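You operate a simulated robot arm through the tools that you are given. There is no shell and no other tool.

You run a simulated robot arm. Do the job below in one go: nothing can be reset, and whatever is moved stays where it is left.

## Task
Swap the clay box in the bath for the sand box and clamp the beam over it.
Fine: the old box stands on the blue mat, the new one keeps its pad; beam swung home, then the black nut tight.

The check looks at the end state, three seconds after you hand in, the way a careful person would. Anything else that was tipped, shoved, dropped, spilled or broken makes it a failure.

## Robot
A 6-joint arm with a two-finger gripper, fixed in place. Base frame: the origin is at the foot of the arm, x ahead of it, y to its left, z up. Readings come in m, degrees, newtons and seconds.
Its first joint turns from -166.0 to 166.0 degrees. Payload 2.45 kg.
The tool frame sits at the grasp point between the pads (the TCP): z along the fingers, y along the line on which they close. The tips reach 0.02 m beyond it. The gripper opens to 0.14 m. The gripper's body begins 0.168 m behind the TCP.
Orientation is that of the tool frame in the base frame, as [roll, pitch, yaw] about the fixed x, y, z axes, in that order (R = Rz(yaw) Ry(pitch) Rx(roll)). With the fingers straight down and closing along the base's y, the tool's x points along the base's -x, its y along +y and its z along -z.

## Interface
- The arm moves only by the tool drive_tool. Its arguments are lists of equal length, an entry for each row: "xyz": the shift along the base's x, y, z in m, a list of three; "delta_rot": the turn, a rotation vector about the base's x, y, z in degrees, a list of three; "hand": the finger opening in m, from 0 to 0.14. In form: {"xyz": [[dx, dy, dz], ...], "delta_rot": [[rx, ry, rz], ...], "hand": [hand, ...]}. A call has 1 to 20 rows; each row is the pose to reach, as a shift and turn from the pose commanded when the call began. A row lasts 0.2 s, in which the tool goes at most 0.05 m and 8.6 degrees; a call with a longer step from one row to the next is refused whole, and so is a gripper value outside its range. Where a pose cannot be reached the arm comes as near as it can. A force on the tool above 90 N (or 10 N above the force at the start of the call, whichever is more), or a blocked arm, ends the call early, and 0.2 s more pass. Each finger travels about 0.045 m/s and halts on what it meets, pressing with about 41 N; the grip force reading is that of the motor and also rises with nothing between the fingers. The clock runs only during rows and for 0.2 s after the last one: add rows that repeat a pose to give the fingers time. It gives the time, the measured TCP pose, the force on the tool (base axes), the opening and the grip force at its end, in the units of the frame above (readings bear some noise), with the torque about the TCP (base axes, N m) and any sound that the robot's microphone picked up, and new pictures: "show" is both (left out), scene, wrist or none.
- Cameras (640 x 400 px; columns grow to the right, rows downward): "scene" is fixed at [0.4007, -0.6501, 1.5654]; the picture's right is [0.77, -0.64, 0.00], its down [-0.25, -0.30, -0.92] and it looks along [0.59, 0.71, -0.39] (base axes); focal length 335 px, centre (320, 200). "wrist" rides on the gripper at [0.078, 0.011, -0.209] in the tool frame; the picture's right is [-0.14, 0.99, 0.00], its down [-0.92, -0.13, -0.37] and it looks along [-0.36, -0.05, 0.93] (tool axes); focal length 280 px, centre (320, 200). There is no depth. A picture from a camera that has moved, and an enlarged one, comes with that camera's place and axes in the base frame and with its lens.
- inspect(camera, box): a new picture of the part [left, top, right, bottom] of that camera's present view, enlarged. The clock stands still meanwhile.
- close_job(): hands the job in; it is judged then, once.

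Places have to be worked out from the pictures, the camera data and where the tool is seen. Open the gripper and draw the arm clear of the work before you hand the job in, unless the task says otherwise.

The tools are called after ">>>" by a JSON object that holds its "name" and its "arguments". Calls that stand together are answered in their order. drive_tool: Moves the arm, as the interface text tells. Its arguments: {"type":"object","properties":{"xyz":{"type":"array"},"delta_rot":{"type":"array"},"hand":{"type":"array"},"show":{"type":"string","enum":["both","scene","wrist","none"]}},"required":["xyz","delta_rot","hand"]} The other tools are called the same way: inspect (camera, box) takes an enlarged picture of a part of a camera's view; close_job () hands the job in.

At the start:

```text
clock: 0.0
tcp_pos: [0.5655, -0.0249, 1.406]
ee_rot: [180.0, 0.2, -180.0]
ft_force: [-0.3, 0.1, 0.3]
wrist_torque: [-0.01, 0.0, 0.0]
opening: 0.1403
grip_force: 0.1
```

scene: 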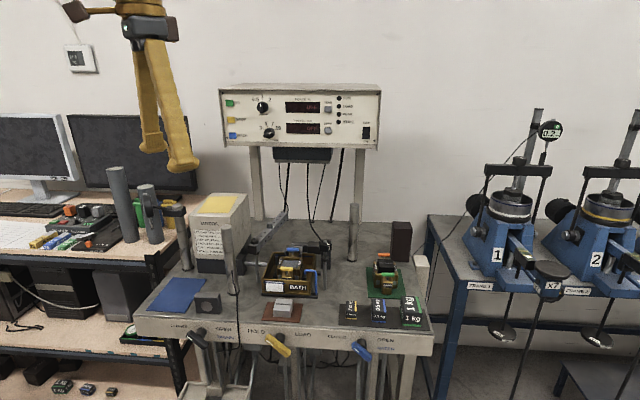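
wrist: 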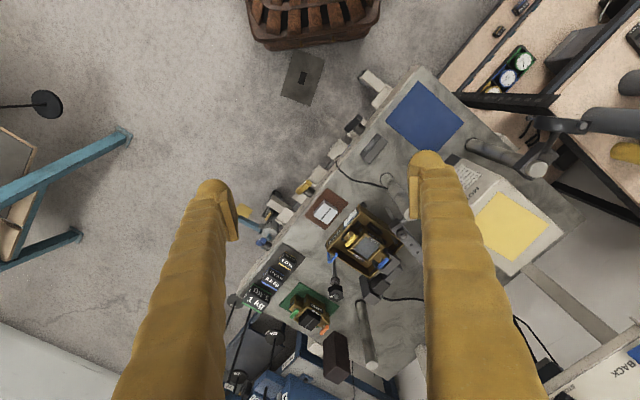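

I'll start by looking closely at the bench in both cameras before moving anything.

>>> {"name": "inspect", "arguments": {"camera": "scene", "box": [220, 220, 340, 320]}}

>>> {"name": "inspect", "arguments": {"camera": "scene", "box": [330, 220, 450, 340]}}

>>> {"name": "inspect", "arguments": {"camera": "scene", "box": [130, 180, 290, 360]}}

>>> {"name": "inspect", "arguments": {"camera": "wrist", "box": [240, 160, 440, 380]}}

```text
4.00 times, centred on (280, 270) of scene
camera zoom: at [0.4007, -0.6501, 1.5654], right [0.77, -0.64, 0.0], down [-0.25, -0.3, -0.92], along [0.59, 0.71, -0.39], focal length 1340 px, centre (480, -80)
```

zoom: 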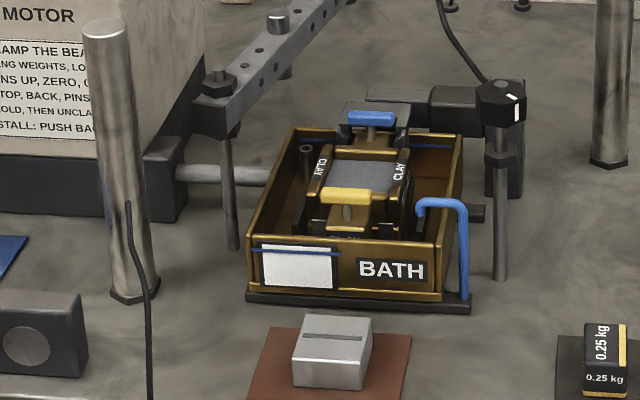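

```text
3.33 times, centred on (390, 280) of scene
camera zoom: at [0.4007, -0.6501, 1.5654], right [0.77, -0.64, 0.0], down [-0.25, -0.3, -0.92], along [0.59, 0.71, -0.39], focal length 1117 px, centre (87, -67)
```

zoom: 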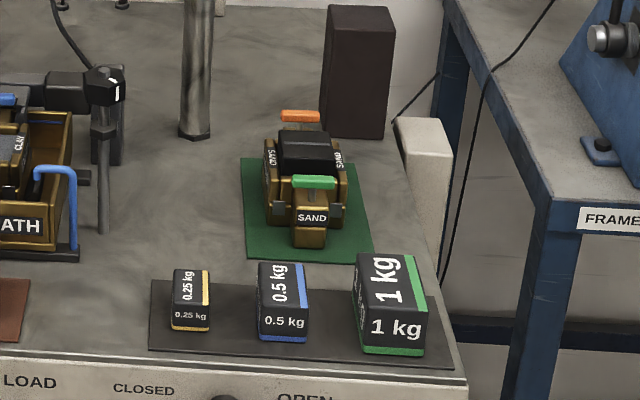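

```text
2.22 times, centred on (210, 270) of scene
camera zoom: at [0.4007, -0.6501, 1.5654], right [0.77, -0.64, 0.0], down [-0.25, -0.3, -0.92], along [0.59, 0.71, -0.39], focal length 744 px, centre (564, 44)
```

zoom: 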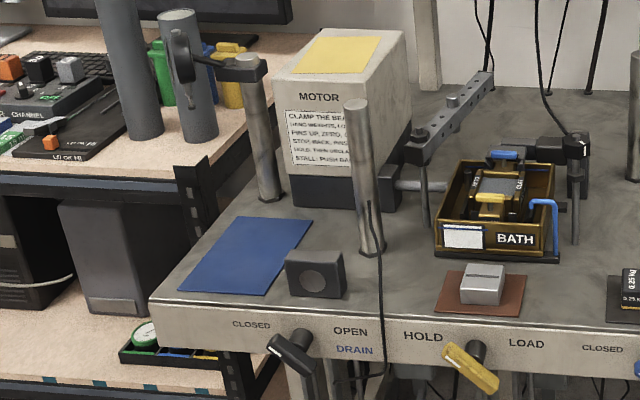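

```text
1.82 times, centred on (340, 270) of wrist
camera zoom: at [0.4872, -0.0145, 1.6157], right [0.14, 0.99, 0.0], down [0.92, -0.13, 0.37], along [0.37, -0.05, -0.93], focal length 510 px, centre (284, 73)
```

zoom: 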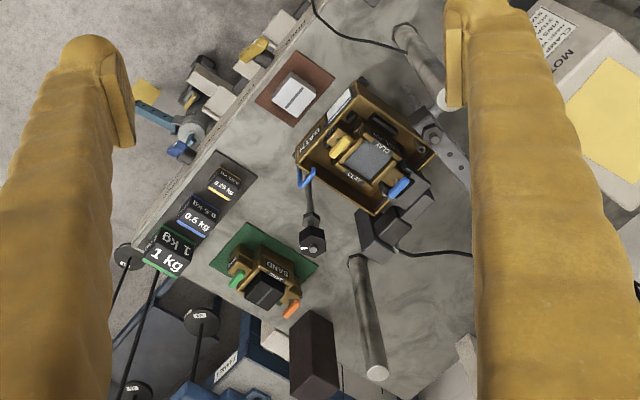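

The machine is a direct shear rig: the beam pivots on the left post, with a black nut on the right post. I'll zoom further to read the sign and see the beam, the boxes and the nut.

>>> {"name": "inspect", "arguments": {"camera": "scene", "box": [185, 190, 245, 270]}}

>>> {"name": "inspect", "arguments": {"camera": "scene", "box": [255, 235, 335, 300]}}

>>> {"name": "inspect", "arguments": {"camera": "scene", "box": [365, 245, 415, 305]}}

>>> {"name": "inspect", "arguments": {"camera": "scene", "box": [220, 80, 390, 180]}}

>>> {"name": "inspect", "arguments": {"camera": "wrist", "box": [320, 190, 410, 290]}}

>>> {"name": "inspect", "arguments": {"camera": "wrist", "box": [270, 270, 350, 350]}}

```text
5.00 times, centred on (215, 230) of scene
camera zoom: at [0.4007, -0.6501, 1.5654], right [0.77, -0.64, 0.0], down [-0.25, -0.3, -0.92], along [0.59, 0.71, -0.39], focal length 1675 px, centre (845, 50)
```

zoom: 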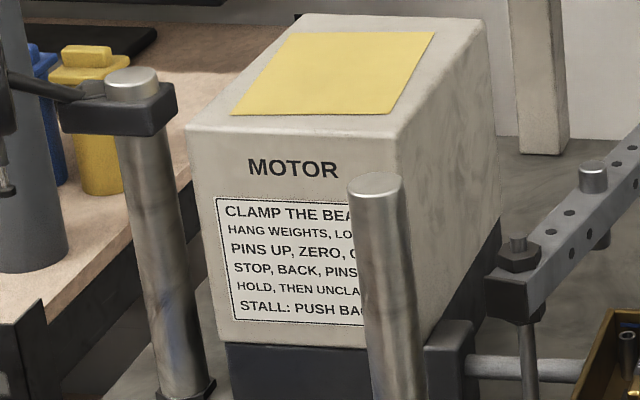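

```text
6.15 times, centred on (295, 268) of scene
camera zoom: at [0.4007, -0.6501, 1.5654], right [0.77, -0.64, 0.0], down [-0.25, -0.3, -0.92], along [0.59, 0.71, -0.39], focal length 2062 px, centre (474, -215)
```

zoom: 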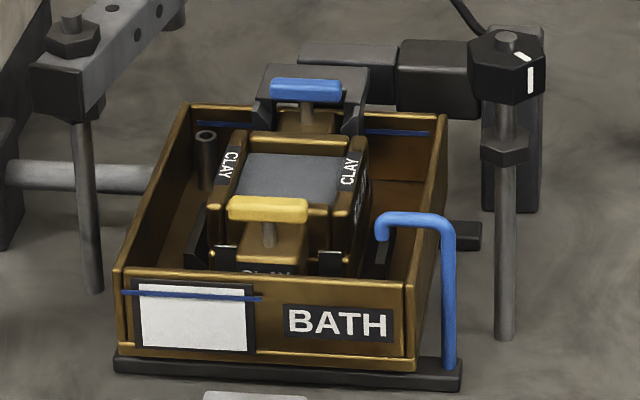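

```text
6.67 times, centred on (390, 275) of scene
camera zoom: at [0.4007, -0.6501, 1.5654], right [0.77, -0.64, 0.0], down [-0.25, -0.3, -0.92], along [0.59, 0.71, -0.39], focal length 2233 px, centre (-147, -300)
```

zoom: 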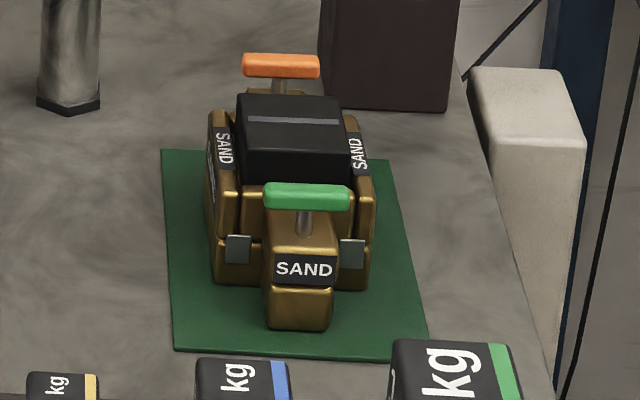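

```text
3.76 times, centred on (305, 130) of scene
camera zoom: at [0.4007, -0.6501, 1.5654], right [0.77, -0.64, 0.0], down [-0.25, -0.3, -0.92], along [0.59, 0.71, -0.39], focal length 1261 px, centre (376, 464)
```

zoom: 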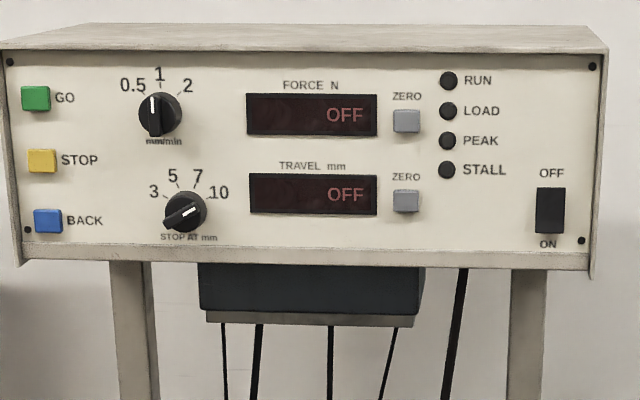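

```text
4.00 times, centred on (365, 240) of wrist
camera zoom: at [0.4872, -0.0145, 1.6157], right [0.14, 0.99, 0.0], down [0.92, -0.13, 0.37], along [0.37, -0.05, -0.93], focal length 1122 px, centre (140, 40)
```

zoom: 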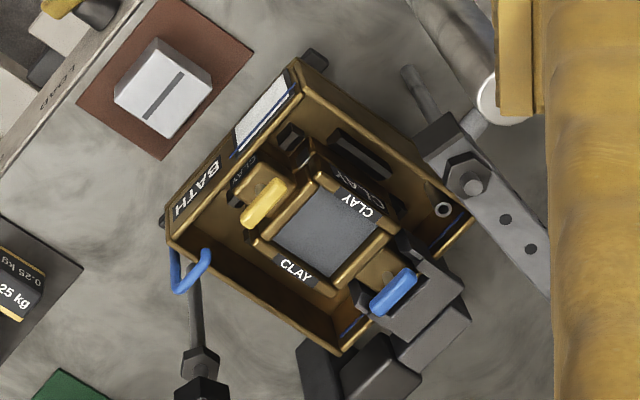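

```text
5.00 times, centred on (310, 310) of wrist
camera zoom: at [0.4872, -0.0145, 1.6157], right [0.14, 0.99, 0.0], down [0.92, -0.13, 0.37], along [0.37, -0.05, -0.93], focal length 1402 px, centre (370, -350)
```

zoom: 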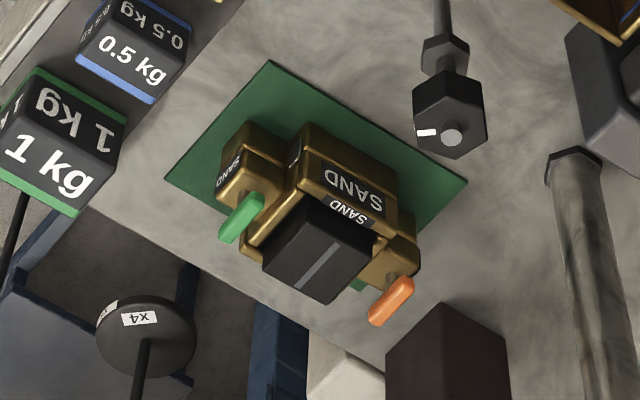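

From triangulating both views, the bench top is near z≈0.94 and the bath is centred near (0.866, 0.045) with its rim at z≈1.0. The nut is near (0.93, -0.04, 1.10), and the rig is turned about 45° from my axes. I'll turn the tool about 45° and shift forward for a clearer wrist view, staying high.

>>> {"name": "drive_tool", "arguments": {"xyz": [[0.02, 0, 0], [0.04, 0, 0], [0.06, 0, 0], [0.08, 0, 0], [0.1, 0, 0], [0.12, 0, 0]], "delta_rot": [[0, 0, 7.5], [0, 0, 15], [0, 0, 22.5], [0, 0, 30], [0, 0, 37.5], [0, 0, 45]], "hand": [0.14, 0.14, 0.14, 0.14, 0.14, 0.14]}}

```text
clock: 1.4
tcp_pos: [0.6839, -0.0247, 1.4074]
ee_rot: [179.9, 0.1, -134.7]
ft_force: [0.1, -0.1, 0.4]
wrist_torque: [0.0, -0.03, 0.01]
opening: 0.1401
grip_force: 0.0
camera wrist: at [0.6222, -0.0734, 1.6153], right [-0.61, 0.8, 0.0], down [0.74, 0.56, 0.37], along [0.29, 0.22, -0.93], focal length 280 px, centre (320, 200)
```

scene: 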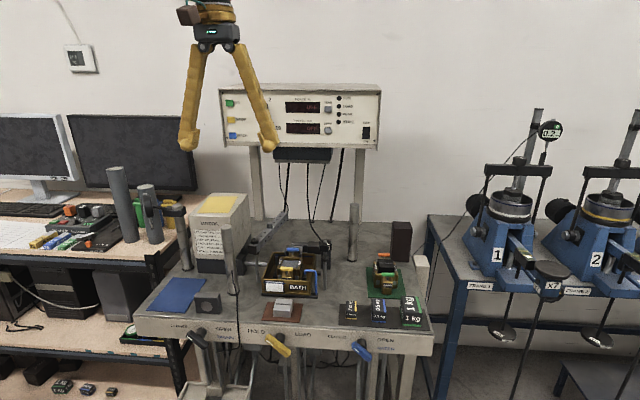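
wrist: 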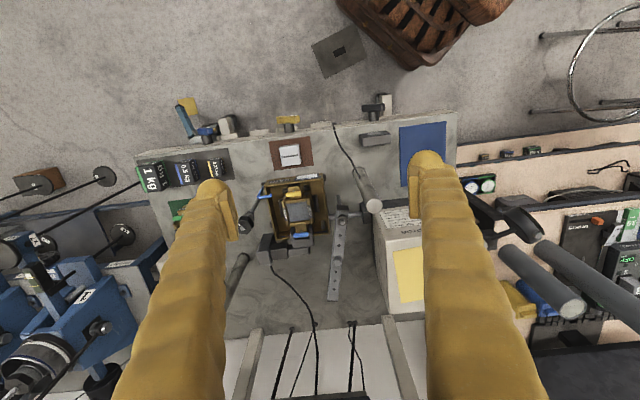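

The bench axes are close to 45° in my frame. I'll zoom into the wrist view for the bath, beam, nut and sand box.

>>> {"name": "inspect", "arguments": {"camera": "wrist", "box": [235, 160, 355, 270]}}

>>> {"name": "inspect", "arguments": {"camera": "wrist", "box": [130, 130, 240, 240]}}

>>> {"name": "inspect", "arguments": {"camera": "wrist", "box": [300, 100, 460, 240]}}

>>> {"name": "inspect", "arguments": {"camera": "wrist", "box": [230, 220, 410, 330]}}

```text
3.64 times, centred on (295, 215) of wrist
camera zoom: at [0.6222, -0.0734, 1.6153], right [-0.61, 0.8, 0.0], down [0.74, 0.56, 0.37], along [0.29, 0.22, -0.93], focal length 1020 px, centre (411, 146)
```

zoom: 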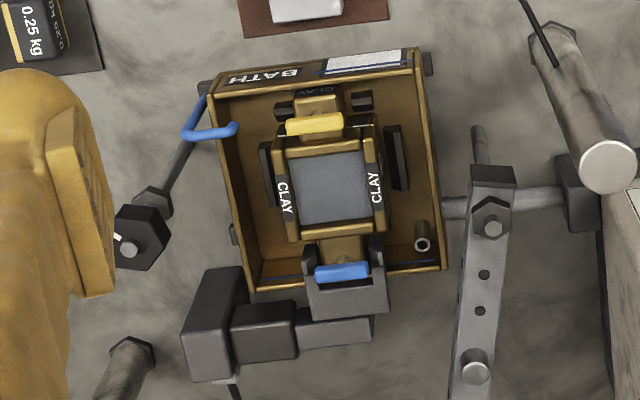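

```text
3.64 times, centred on (185, 185) of wrist
camera zoom: at [0.6222, -0.0734, 1.6153], right [-0.61, 0.8, 0.0], down [0.74, 0.56, 0.37], along [0.29, 0.22, -0.93], focal length 1020 px, centre (811, 254)
```

zoom: 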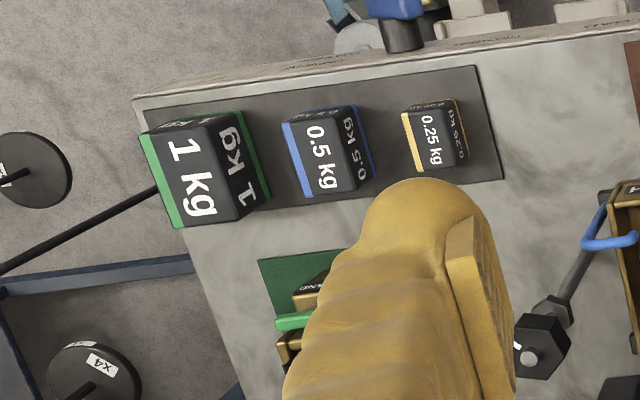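

```text
2.86 times, centred on (380, 170) of wrist
camera zoom: at [0.6222, -0.0734, 1.6153], right [-0.61, 0.8, 0.0], down [0.74, 0.56, 0.37], along [0.29, 0.22, -0.93], focal length 801 px, centre (149, 286)
```

zoom: 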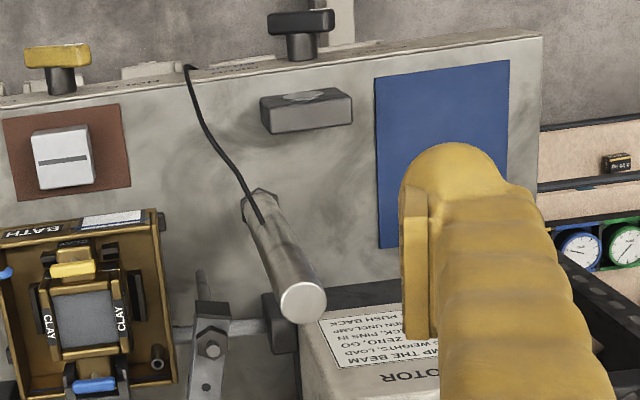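

```text
3.56 times, centred on (320, 275) of wrist
camera zoom: at [0.6222, -0.0734, 1.6153], right [-0.61, 0.8, 0.0], down [0.74, 0.56, 0.37], along [0.29, 0.22, -0.93], focal length 997 px, centre (320, -67)
```

zoom: 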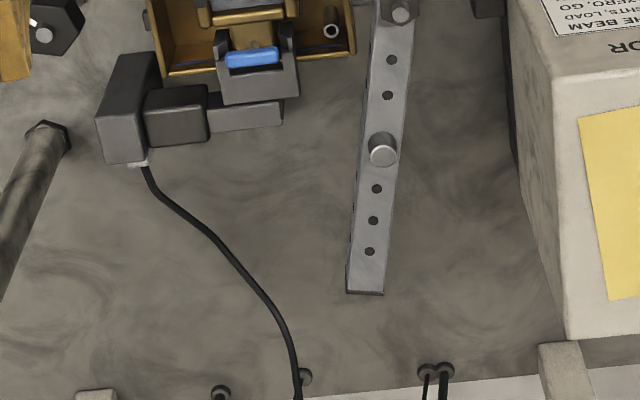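

Next I'll move to the right and a bit lower to see the sand box and the nut unobstructed. Fingertips stay above z≈1.27, clear of the posts, whose tops are at about 1.15.

>>> {"name": "drive_tool", "arguments": {"xyz": [[0.024, -0.029, -0.017], [0.048, -0.058, -0.034], [0.072, -0.087, -0.05], [0.096, -0.116, -0.067], [0.12, -0.145, -0.084], [0.145, -0.175, -0.1]], "delta_rot": [[0, 0, 0], [0, 0, 0], [0, 0, 0], [0, 0, 0], [0, 0, 0], [0, 0, 0]], "hand": [0.14, 0.14, 0.14, 0.14, 0.14, 0.14], "show": "wrist"}}

>>> {"name": "inspect", "arguments": {"camera": "wrist", "box": [210, 160, 440, 300]}}

```text
clock: 2.8
tcp_pos: [0.8302, -0.2002, 1.3104]
ee_rot: [-179.9, 0.1, -134.9]
ft_force: [-0.5, -0.1, 1.1]
wrist_torque: [-0.03, -0.07, 0.01]
opening: 0.1399
grip_force: 0.0
camera wrist: at [0.7674, -0.2483, 1.5182], right [-0.6, 0.8, 0.0], down [0.74, 0.56, 0.37], along [0.3, 0.22, -0.93], focal length 280 px, centre (320, 200)
```

wrist: 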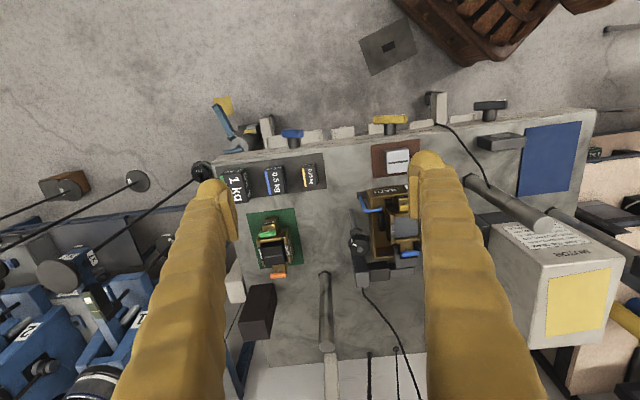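

```text
2.78 times, centred on (325, 230) of wrist
camera zoom: at [0.7674, -0.2483, 1.5182], right [-0.6, 0.8, 0.0], down [0.74, 0.56, 0.37], along [0.3, 0.22, -0.93], focal length 780 px, centre (306, 116)
```

zoom: 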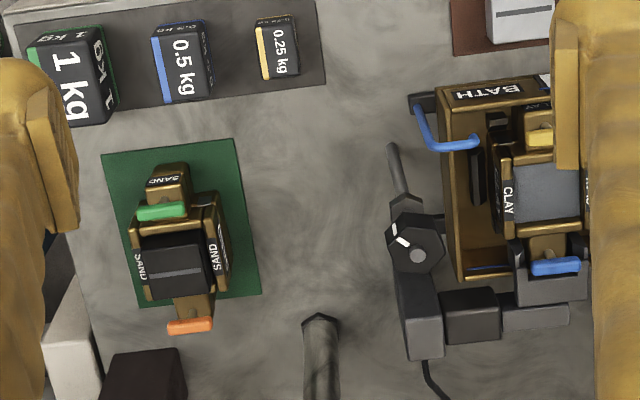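

The sand box's pad top triangulates to about (1.091, -0.128, 1.005). That is 1.10 m from the base axis, beyond the straight-down reach quoted. I'll test how far out the arm goes at a safe height before choosing a grasp tilt.

>>> {"name": "drive_tool", "arguments": {"xyz": [[0.04, 0.013, -0.01], [0.08, 0.026, -0.02], [0.12, 0.039, -0.03], [0.16, 0.052, -0.04], [0.2, 0.065, -0.05], [0.24, 0.075, -0.06]], "delta_rot": [[0, 0, 0], [0, 0, 0], [0, 0, 0], [0, 0, 0], [0, 0, 0], [0, 0, 0]], "hand": [0.14, 0.14, 0.14, 0.14, 0.14, 0.14], "show": "both"}}

```text
clock: 4.2
tcp_pos: [1.0685, -0.1292, 1.2497]
ee_rot: [-179.8, 0.2, -134.9]
ft_force: [-0.2, 0.1, 1.8]
wrist_torque: [0.02, -0.15, 0.01]
opening: 0.1398
grip_force: 0.0
camera wrist: at [1.0055, -0.1776, 1.4586], right [-0.6, 0.8, 0.0], down [0.74, 0.56, 0.37], along [0.3, 0.22, -0.93], focal length 280 px, centre (320, 200)
```

scene: 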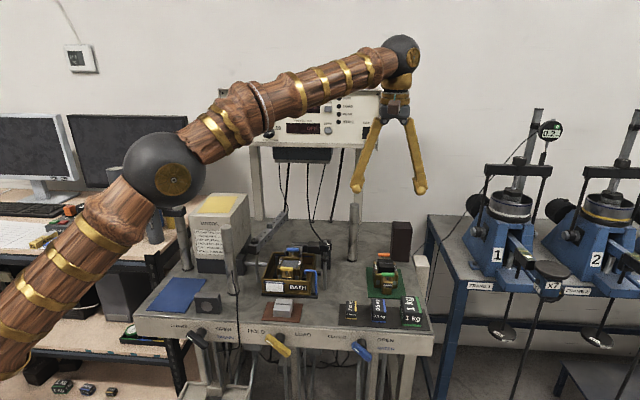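
wrist: 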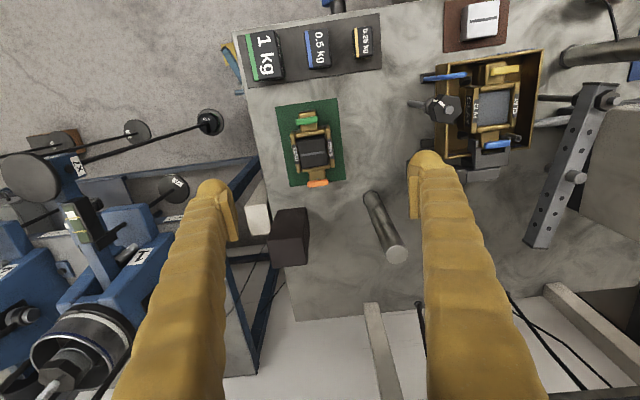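

The arm reached 1.076 m radius with the tool straight down at this height. I'll look closely at the sand box, nut, bath and beam from here.

>>> {"name": "inspect", "arguments": {"camera": "wrist", "box": [265, 90, 355, 200]}}

>>> {"name": "inspect", "arguments": {"camera": "wrist", "box": [410, 40, 560, 170]}}

>>> {"name": "inspect", "arguments": {"camera": "wrist", "box": [510, 70, 640, 260]}}

```text
3.64 times, centred on (310, 145) of wrist
camera zoom: at [1.0055, -0.1776, 1.4586], right [-0.6, 0.8, 0.0], down [0.74, 0.56, 0.37], along [0.3, 0.22, -0.93], focal length 1020 px, centre (356, 400)
```

zoom: 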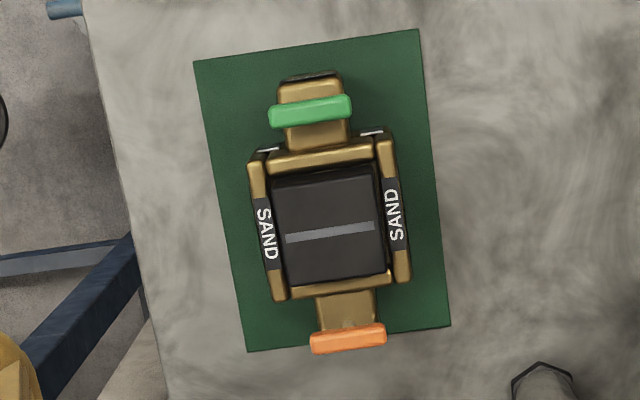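

```text
3.08 times, centred on (485, 105) of wrist
camera zoom: at [1.0055, -0.1776, 1.4586], right [-0.6, 0.8, 0.0], down [0.74, 0.56, 0.37], along [0.3, 0.22, -0.93], focal length 863 px, centre (-188, 492)
```

zoom: 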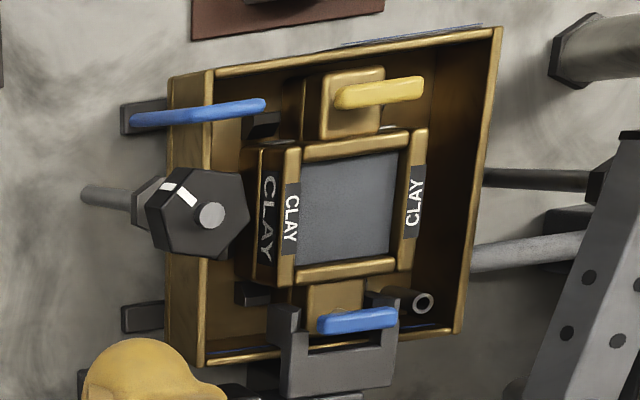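

```text
2.11 times, centred on (575, 165) of wrist
camera zoom: at [1.0055, -0.1776, 1.4586], right [-0.6, 0.8, 0.0], down [0.74, 0.56, 0.37], along [0.3, 0.22, -0.93], focal length 590 px, centre (-217, 274)
```

zoom: 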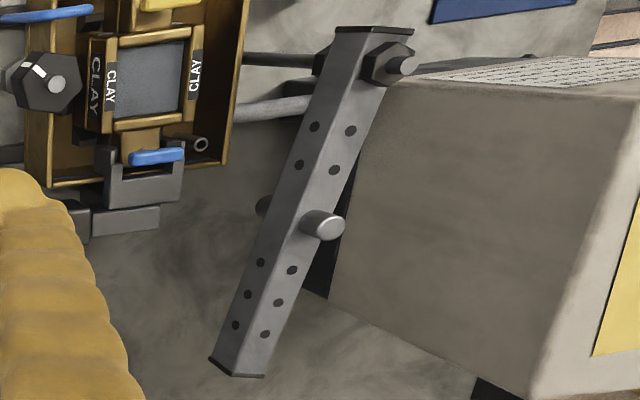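

The sand box looks square to the bench, about 0.07 m wide, with pins front and rear. I'll go above the bath for a close view of the clay box sides, the guide rails and the nut before the first grasp.

>>> {"name": "drive_tool", "arguments": {"xyz": [[-0.04, 0.018, 0], [-0.08, 0.036, 0], [-0.12, 0.054, 0], [-0.16, 0.072, -0.01], [-0.2, 0.09, -0.02], [-0.24, 0.108, -0.035], [-0.273, 0.122, -0.05], [-0.273, 0.122, -0.05]], "delta_rot": [[0, 0, 0], [0, 0, 0], [0, 0, 0], [0, 0, 0], [0, 0, 0], [0, 0, 0], [0, 0, 0], [0, 0, 0]], "hand": [0.14, 0.14, 0.14, 0.14, 0.14, 0.14, 0.14, 0.14], "show": "both"}}

>>> {"name": "inspect", "arguments": {"camera": "wrist", "box": [240, 130, 400, 290]}}

>>> {"name": "inspect", "arguments": {"camera": "wrist", "box": [280, 160, 360, 250]}}

>>> {"name": "inspect", "arguments": {"camera": "wrist", "box": [340, 150, 420, 250]}}

>>> {"name": "inspect", "arguments": {"camera": "wrist", "box": [225, 200, 325, 300]}}

```text
clock: 6.0
tcp_pos: [0.798, -0.0003, 1.1939]
ee_rot: [180.0, 0.1, -134.9]
ft_force: [0.2, 0.3, 0.7]
wrist_torque: [-0.02, -0.01, -0.05]
opening: 0.1398
grip_force: 0.1
camera wrist: at [0.7356, -0.0492, 1.4026], right [-0.6, 0.8, 0.0], down [0.74, 0.56, 0.37], along [0.29, 0.22, -0.93], focal length 280 px, centre (320, 200)
```

scene: 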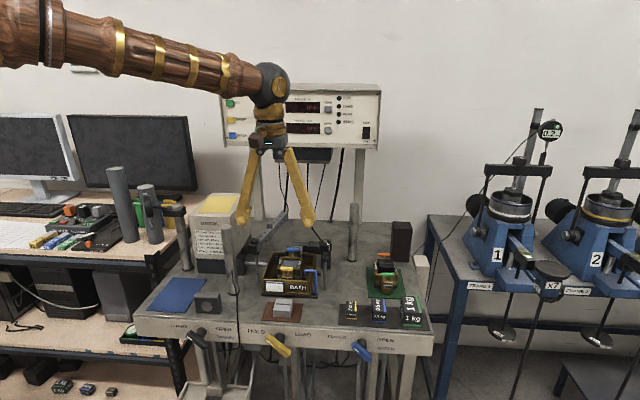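
wrist: 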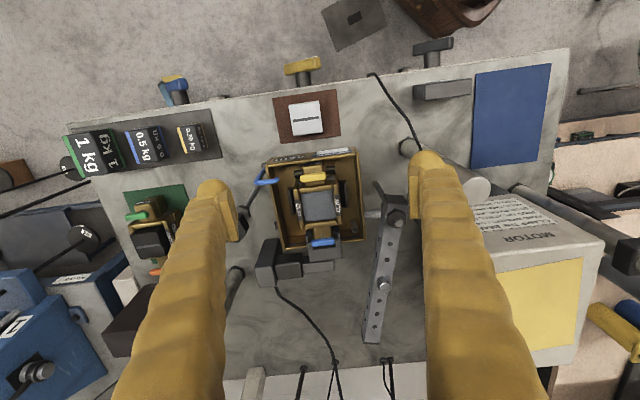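

```text
2.50 times, centred on (320, 210) of wrist
camera zoom: at [0.7356, -0.0492, 1.4026], right [-0.6, 0.8, 0.0], down [0.74, 0.56, 0.37], along [0.29, 0.22, -0.93], focal length 701 px, centre (320, 175)
```

zoom: 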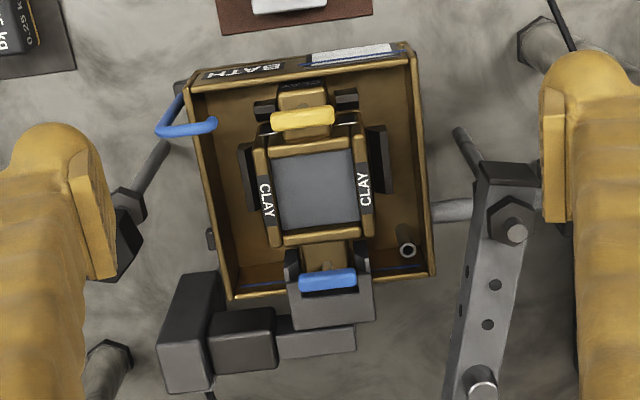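

```text
4.44 times, centred on (320, 205) of wrist
camera zoom: at [0.7356, -0.0492, 1.4026], right [-0.6, 0.8, 0.0], down [0.74, 0.56, 0.37], along [0.29, 0.22, -0.93], focal length 1246 px, centre (320, 178)
```

zoom: 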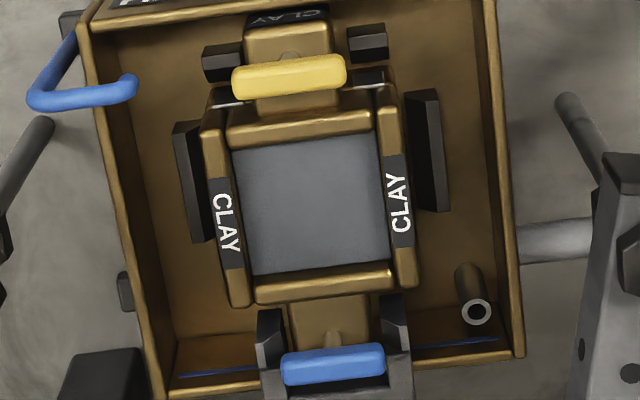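

```text
4.00 times, centred on (380, 200) of wrist
camera zoom: at [0.7356, -0.0492, 1.4026], right [-0.6, 0.8, 0.0], down [0.74, 0.56, 0.37], along [0.29, 0.22, -0.93], focal length 1122 px, centre (80, 200)
```

zoom: 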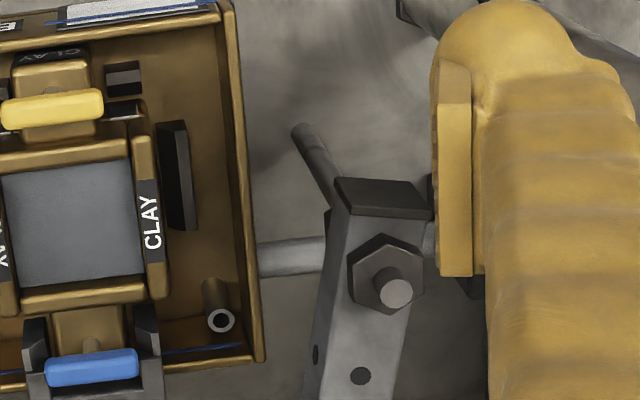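

```text
4.00 times, centred on (275, 250) of wrist
camera zoom: at [0.7356, -0.0492, 1.4026], right [-0.6, 0.8, 0.0], down [0.74, 0.56, 0.37], along [0.29, 0.22, -0.93], focal length 1122 px, centre (500, 0)
```

zoom: 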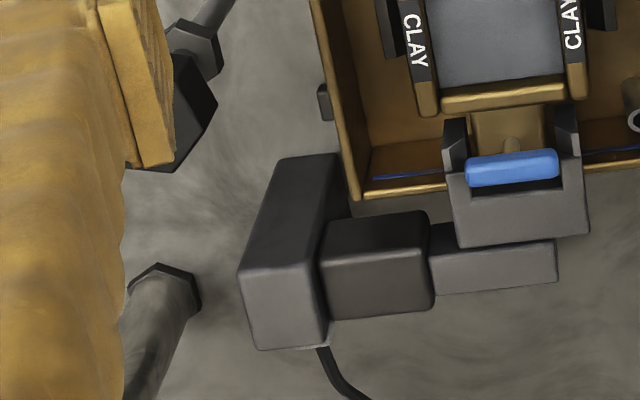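

The clay box (centre ≈ (0.869, 0.049), top ≈1.015) sits between low dark rails with its rear lug in a U-bracket. I'll zoom in on the rails to get their height, and on the nut and stud gap.

>>> {"name": "inspect", "arguments": {"camera": "wrist", "box": [300, 170, 360, 230]}}

>>> {"name": "inspect", "arguments": {"camera": "scene", "box": [268, 240, 308, 280]}}

>>> {"name": "inspect", "arguments": {"camera": "scene", "box": [290, 240, 335, 285]}}

>>> {"name": "inspect", "arguments": {"camera": "scene", "box": [245, 200, 295, 260]}}

```text
6.67 times, centred on (330, 200) of wrist
camera zoom: at [0.7356, -0.0492, 1.4026], right [-0.6, 0.8, 0.0], down [0.74, 0.56, 0.37], along [0.29, 0.22, -0.93], focal length 1869 px, centre (253, 200)
```

zoom: 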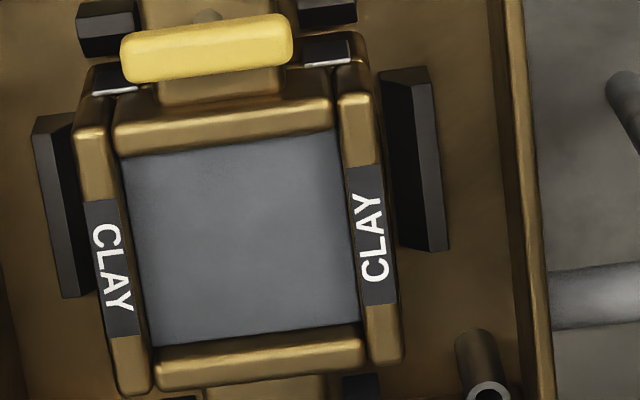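

```text
10.00 times, centred on (288, 260) of scene
camera zoom: at [0.4007, -0.6501, 1.5654], right [0.77, -0.64, 0.0], down [-0.25, -0.3, -0.92], along [0.59, 0.71, -0.39], focal length 3350 px, centre (640, -400)
```

zoom: 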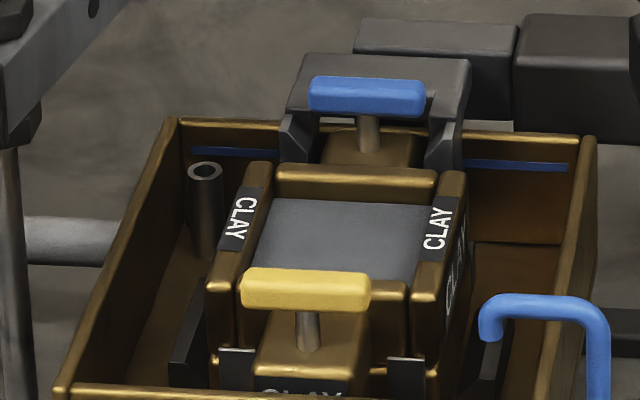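

```text
8.89 times, centred on (312, 262) of scene
camera zoom: at [0.4007, -0.6501, 1.5654], right [0.77, -0.64, 0.0], down [-0.25, -0.3, -0.92], along [0.59, 0.71, -0.39], focal length 2978 px, centre (387, -356)
```

zoom: 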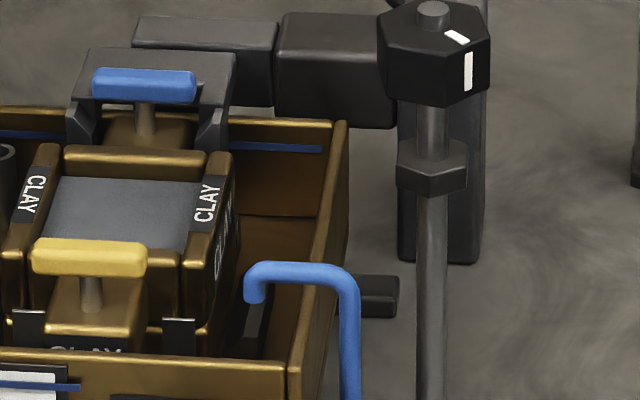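

```text
6.67 times, centred on (270, 230) of scene
camera zoom: at [0.4007, -0.6501, 1.5654], right [0.77, -0.64, 0.0], down [-0.25, -0.3, -0.92], along [0.59, 0.71, -0.39], focal length 2233 px, centre (653, 0)
```

zoom: 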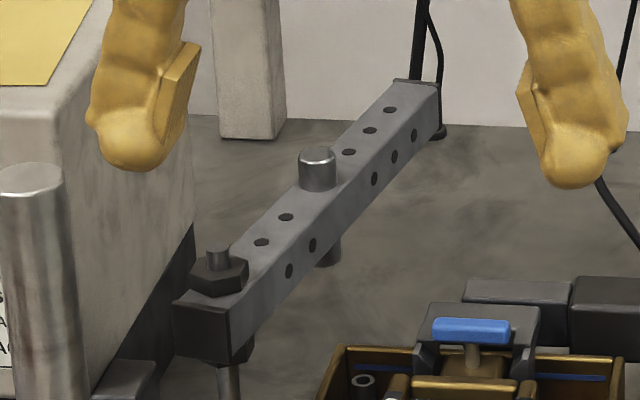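

The nut sits about 26 mm above the lower collar, so there is room for the roughly 22 mm beam to slide in beneath it. The rails look like chamfered lead-ins, so I'll zoom harder to get their top height, the box seam and the finger pad shape.

>>> {"name": "inspect", "arguments": {"camera": "scene", "box": [272, 262, 302, 282]}}

>>> {"name": "inspect", "arguments": {"camera": "scene", "box": [296, 258, 326, 282]}}

>>> {"name": "inspect", "arguments": {"camera": "scene", "box": [225, 140, 325, 240]}}

>>> {"name": "inspect", "arguments": {"camera": "scene", "box": [372, 250, 404, 300]}}

```text
16.00 times, centred on (287, 272) of scene
camera zoom: at [0.4007, -0.6501, 1.5654], right [0.77, -0.64, 0.0], down [-0.25, -0.3, -0.92], along [0.59, 0.71, -0.39], focal length 5360 px, centre (848, -952)
```

zoom: 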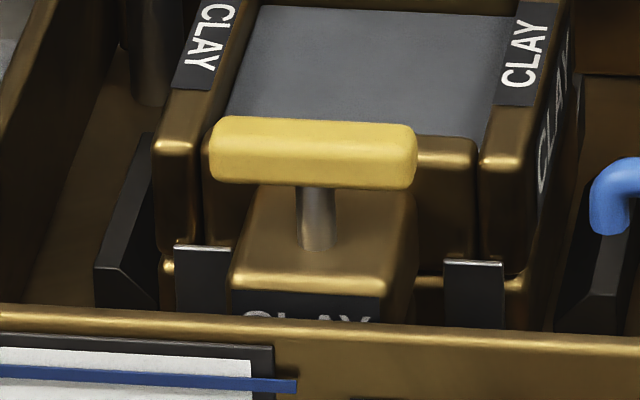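

```text
16.00 times, centred on (311, 270) of scene
camera zoom: at [0.4007, -0.6501, 1.5654], right [0.77, -0.64, 0.0], down [-0.25, -0.3, -0.92], along [0.59, 0.71, -0.39], focal length 5360 px, centre (464, -920)
```

zoom: 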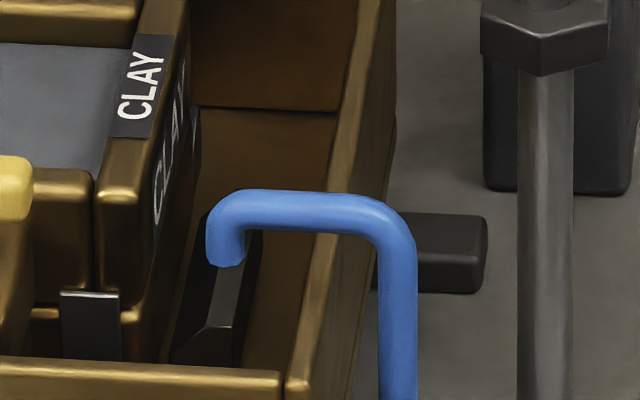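

```text
4.00 times, centred on (275, 190) of scene
camera zoom: at [0.4007, -0.6501, 1.5654], right [0.77, -0.64, 0.0], down [-0.25, -0.3, -0.92], along [0.59, 0.71, -0.39], focal length 1340 px, centre (500, 240)
```

zoom: 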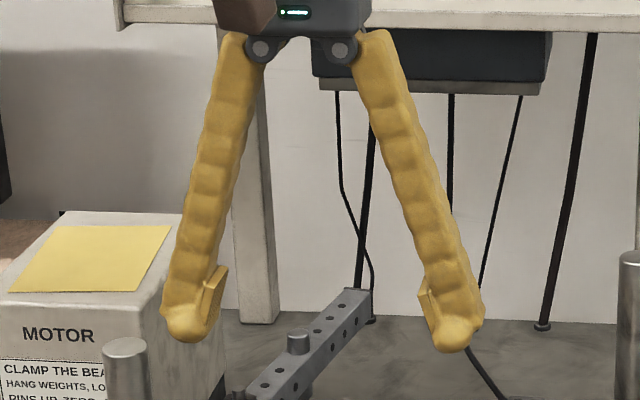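

```text
8.00 times, centred on (388, 275) of scene
camera zoom: at [0.4007, -0.6501, 1.5654], right [0.77, -0.64, 0.0], down [-0.25, -0.3, -0.92], along [0.59, 0.71, -0.39], focal length 2680 px, centre (-224, -400)
```

zoom: 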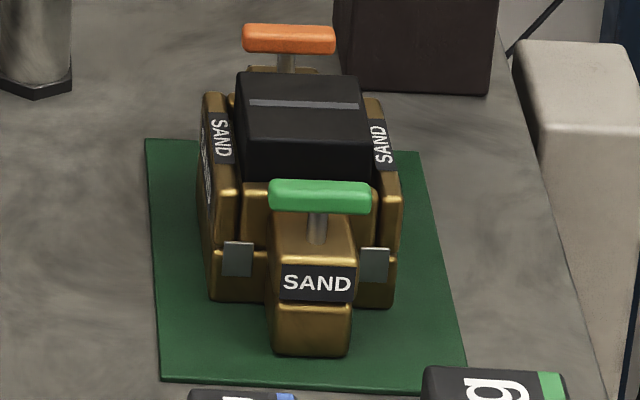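

My estimate is a clay box centre near (0.8705, 0.0495), axes at 45°, width ≈0.066, flange top ≈1.005–1.015 and rail tops ≈0.974. I'll move above it with the fingers partly closed and look again at closer range.

>>> {"name": "drive_tool", "arguments": {"xyz": [[0.024, 0.017, 0.0], [0.048, 0.034, 0.0], [0.072, 0.051, 0.0], [0.072, 0.051, -0.03], [0.072, 0.051, -0.06], [0.072, 0.051, -0.06], [0.072, 0.051, -0.06]], "delta_rot": [[0, 0, 0], [0, 0, 0], [0, 0, 0], [0, 0, 0], [0, 0, 0], [0, 0, 0], [0, 0, 0]], "hand": [0.1, 0.1, 0.1, 0.1, 0.1, 0.1, 0.1], "show": "both"}}

>>> {"name": "inspect", "arguments": {"camera": "wrist", "box": [220, 60, 420, 240]}}

>>> {"name": "inspect", "arguments": {"camera": "scene", "box": [240, 190, 350, 300]}}

```text
clock: 7.6
tcp_pos: [0.869, 0.0446, 1.1356]
ee_rot: [-180.0, 0.1, -134.9]
ft_force: [0.1, -0.4, 0.2]
wrist_torque: [0.0, -0.05, 0.02]
opening: 0.1001
grip_force: 0.0
camera wrist: at [0.8072, -0.0047, 1.3444], right [-0.6, 0.8, 0.0], down [0.74, 0.56, 0.37], along [0.29, 0.22, -0.93], focal length 280 px, centre (320, 200)
```

scene: 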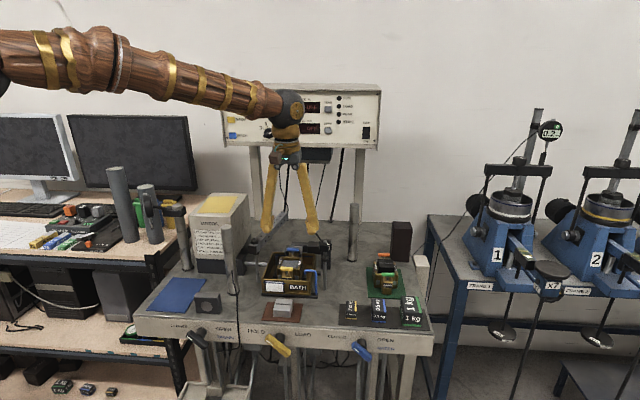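
wrist: 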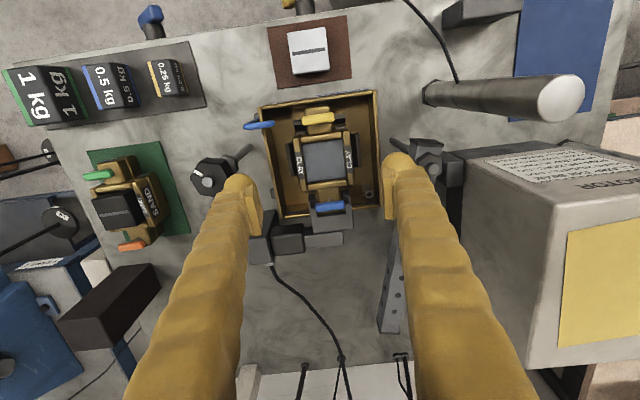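

```text
2.22 times, centred on (320, 150) of wrist
camera zoom: at [0.8072, -0.0047, 1.3444], right [-0.6, 0.8, 0.0], down [0.74, 0.56, 0.37], along [0.29, 0.22, -0.93], focal length 623 px, centre (320, 311)
```

zoom: 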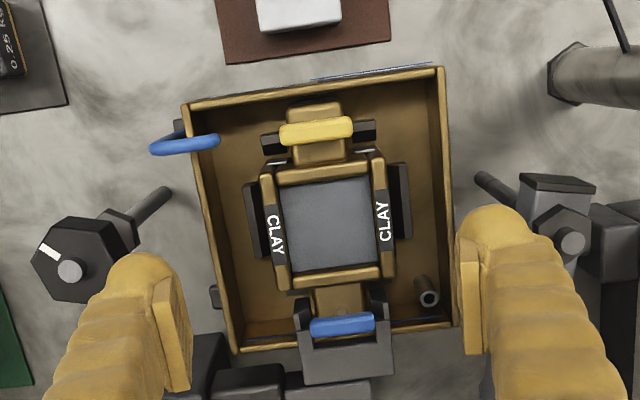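

```text
3.64 times, centred on (295, 245) of scene
camera zoom: at [0.4007, -0.6501, 1.5654], right [0.77, -0.64, 0.0], down [-0.25, -0.3, -0.92], along [0.59, 0.71, -0.39], focal length 1218 px, centre (411, 36)
```

zoom: 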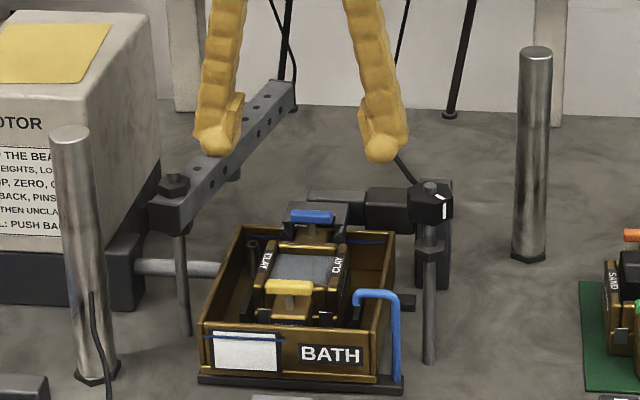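

The readings differ from the commanded pose by a few millimetres, so I'll hold still for some short calls to see whether that is noise or a real offset.

>>> {"name": "drive_tool", "arguments": {"xyz": [[0, 0, 0]], "delta_rot": [[0, 0, 0]], "hand": [0.1], "show": "none"}}

>>> {"name": "drive_tool", "arguments": {"xyz": [[0, 0, 0]], "delta_rot": [[0, 0, 0]], "hand": [0.1], "show": "none"}}

>>> {"name": "drive_tool", "arguments": {"xyz": [[0, 0, 0]], "delta_rot": [[0, 0, 0]], "hand": [0.1], "show": "none"}}

```text
clock: 8.0
tcp_pos: [0.8698, 0.0448, 1.1356]
ee_rot: [-180.0, 0.2, -134.8]
ft_force: [-0.3, 0.2, 0.1]
wrist_torque: [0.02, 0.0, -0.06]
opening: 0.1001
grip_force: 0.0
```

```text
clock: 8.4
tcp_pos: [0.8711, 0.0441, 1.1352]
ee_rot: [-179.9, 0.1, -134.9]
ft_force: [0.2, -0.3, -0.3]
wrist_torque: [0.0, 0.01, 0.0]
opening: 0.1002
grip_force: 0.1
```

```text
clock: 8.8
tcp_pos: [0.8685, 0.0434, 1.1351]
ee_rot: [-179.9, 0.1, -134.9]
ft_force: [-0.3, -0.6, 0.4]
wrist_torque: [0.01, -0.04, -0.01]
opening: 0.0998
grip_force: 0.0
```

The offset is steady with about 1 mm noise, so I'll correct relative to measured values. I'll shift +6 mm in y to centre on the clay box and descend to tips about level with its top, then look.

>>> {"name": "drive_tool", "arguments": {"xyz": [[0.0004, 0.0061, -0.02], [0.0004, 0.0061, -0.05], [0.0004, 0.0061, -0.08], [0.0004, 0.0061, -0.1], [0.0004, 0.0061, -0.1], [0.0004, 0.0061, -0.1]], "delta_rot": [[0, 0, 0], [0, 0, 0], [0, 0, 0], [0, 0, 0], [0, 0, 0], [0, 0, 0]], "hand": [0.086, 0.086, 0.086, 0.086, 0.086, 0.086], "show": "both"}}

>>> {"name": "inspect", "arguments": {"camera": "wrist", "box": [220, 20, 420, 220]}}

>>> {"name": "inspect", "arguments": {"camera": "scene", "box": [255, 225, 335, 300]}}

```text
clock: 10.2
tcp_pos: [0.8683, 0.0521, 1.0359]
ee_rot: [180.0, -0.1, -134.9]
ft_force: [0.0, -0.2, 0.0]
wrist_torque: [0.0, -0.01, 0.03]
opening: 0.0863
grip_force: 0.1
camera wrist: at [0.8069, 0.0033, 1.2459], right [-0.6, 0.8, 0.0], down [0.74, 0.56, 0.37], along [0.29, 0.22, -0.93], focal length 280 px, centre (320, 200)
```

scene: 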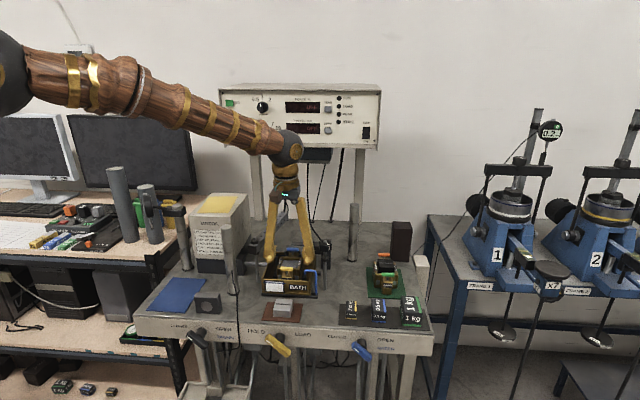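
wrist: 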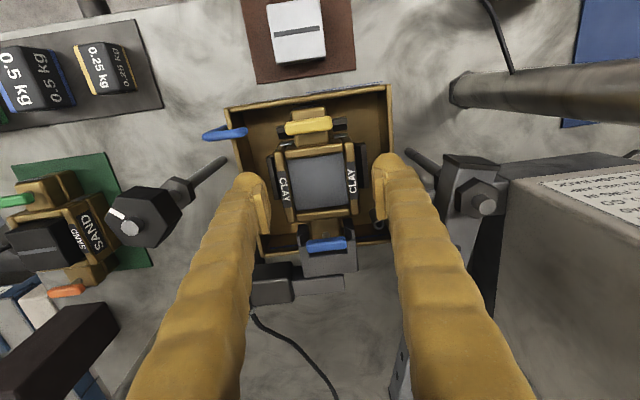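

```text
2.00 times, centred on (320, 120) of wrist
camera zoom: at [0.8069, 0.0033, 1.2459], right [-0.6, 0.8, 0.0], down [0.74, 0.56, 0.37], along [0.29, 0.22, -0.93], focal length 561 px, centre (320, 360)
```

zoom: 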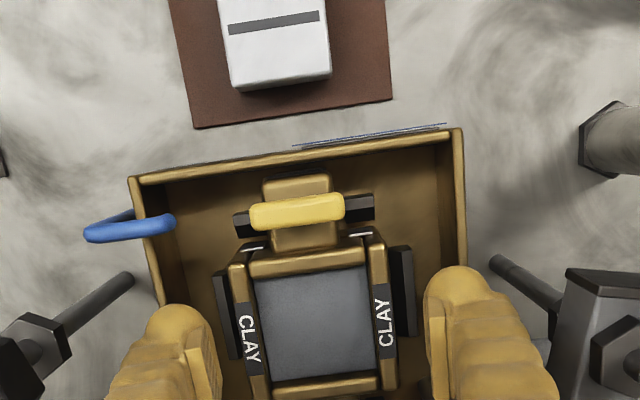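

```text
5.33 times, centred on (295, 262) of scene
camera zoom: at [0.4007, -0.6501, 1.5654], right [0.77, -0.64, 0.0], down [-0.25, -0.3, -0.92], along [0.59, 0.71, -0.39], focal length 1787 px, centre (453, -133)
```

zoom: 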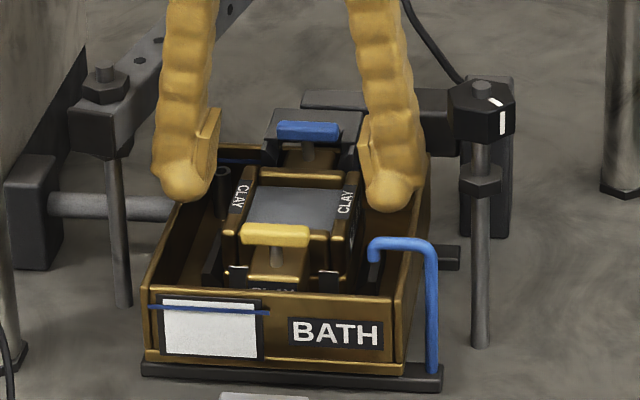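

The box is centred between the fingers: its projected centre is at column 319 against the tool axis at 320. I'll descend about 34 mm so the tips stay just above the rails, then check the force before closing.

>>> {"name": "drive_tool", "arguments": {"xyz": [[-0.001, -0.001, -0.01], [-0.001, -0.001, -0.02], [-0.001, -0.001, -0.028], [-0.001, -0.001, -0.034], [-0.001, -0.001, -0.034]], "delta_rot": [[0, 0, 0], [0, 0, 0], [0, 0, 0], [0, 0, 0], [0, 0, 0]], "hand": [0.086, 0.086, 0.086, 0.086, 0.086], "show": "both"}}

>>> {"name": "inspect", "arguments": {"camera": "scene", "box": [265, 235, 325, 290]}}

>>> {"name": "inspect", "arguments": {"camera": "wrist", "box": [240, 100, 400, 220]}}

```text
clock: 11.2
tcp_pos: [0.8698, 0.0504, 1.0128]
ee_rot: [-179.6, 0.4, -134.9]
ft_force: [-9.1, -1.7, 20.6]
wrist_torque: [0.65, 1.15, 0.34]
opening: 0.0882
grip_force: 1.6
stopped in row 5: the force on the tool passed its limit at 104 N (the readings are from after the stop); the commanded pose is now the measured one
camera wrist: at [0.8054, 0.0021, 1.2205], right [-0.6, 0.8, -0.01], down [0.74, 0.56, 0.38], along [0.3, 0.22, -0.93], focal length 280 px, centre (320, 200)
```

scene: 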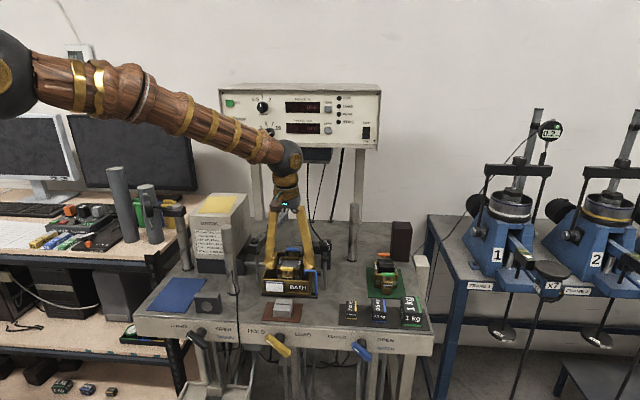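
wrist: 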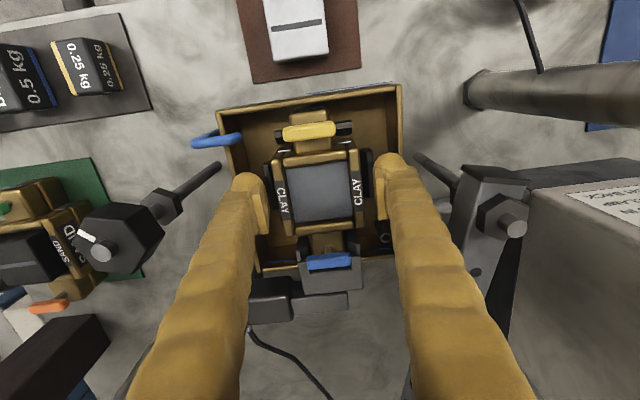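

```text
7.27 times, centred on (295, 262) of scene
camera zoom: at [0.4007, -0.6501, 1.5654], right [0.77, -0.64, 0.0], down [-0.25, -0.3, -0.92], along [0.59, 0.71, -0.39], focal length 2436 px, centre (502, -254)
```

zoom: 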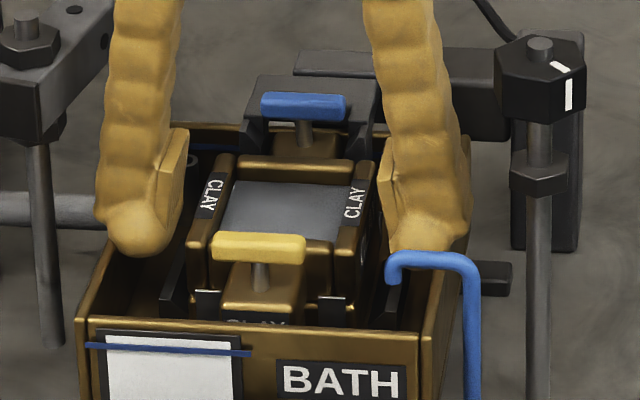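

```text
3.33 times, centred on (320, 160) of wrist
camera zoom: at [0.8054, 0.0021, 1.2205], right [-0.6, 0.8, -0.01], down [0.74, 0.56, 0.38], along [0.3, 0.22, -0.93], focal length 935 px, centre (320, 333)
```

zoom: 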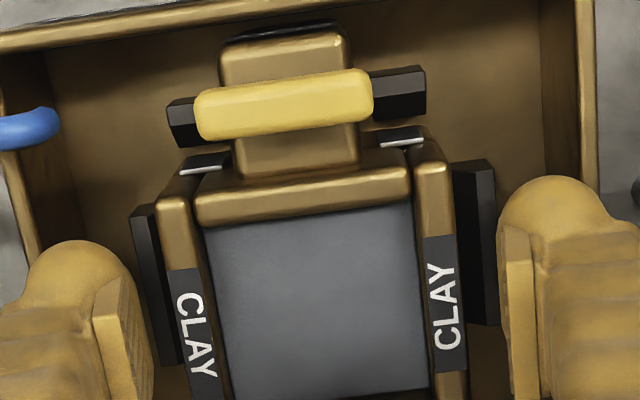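

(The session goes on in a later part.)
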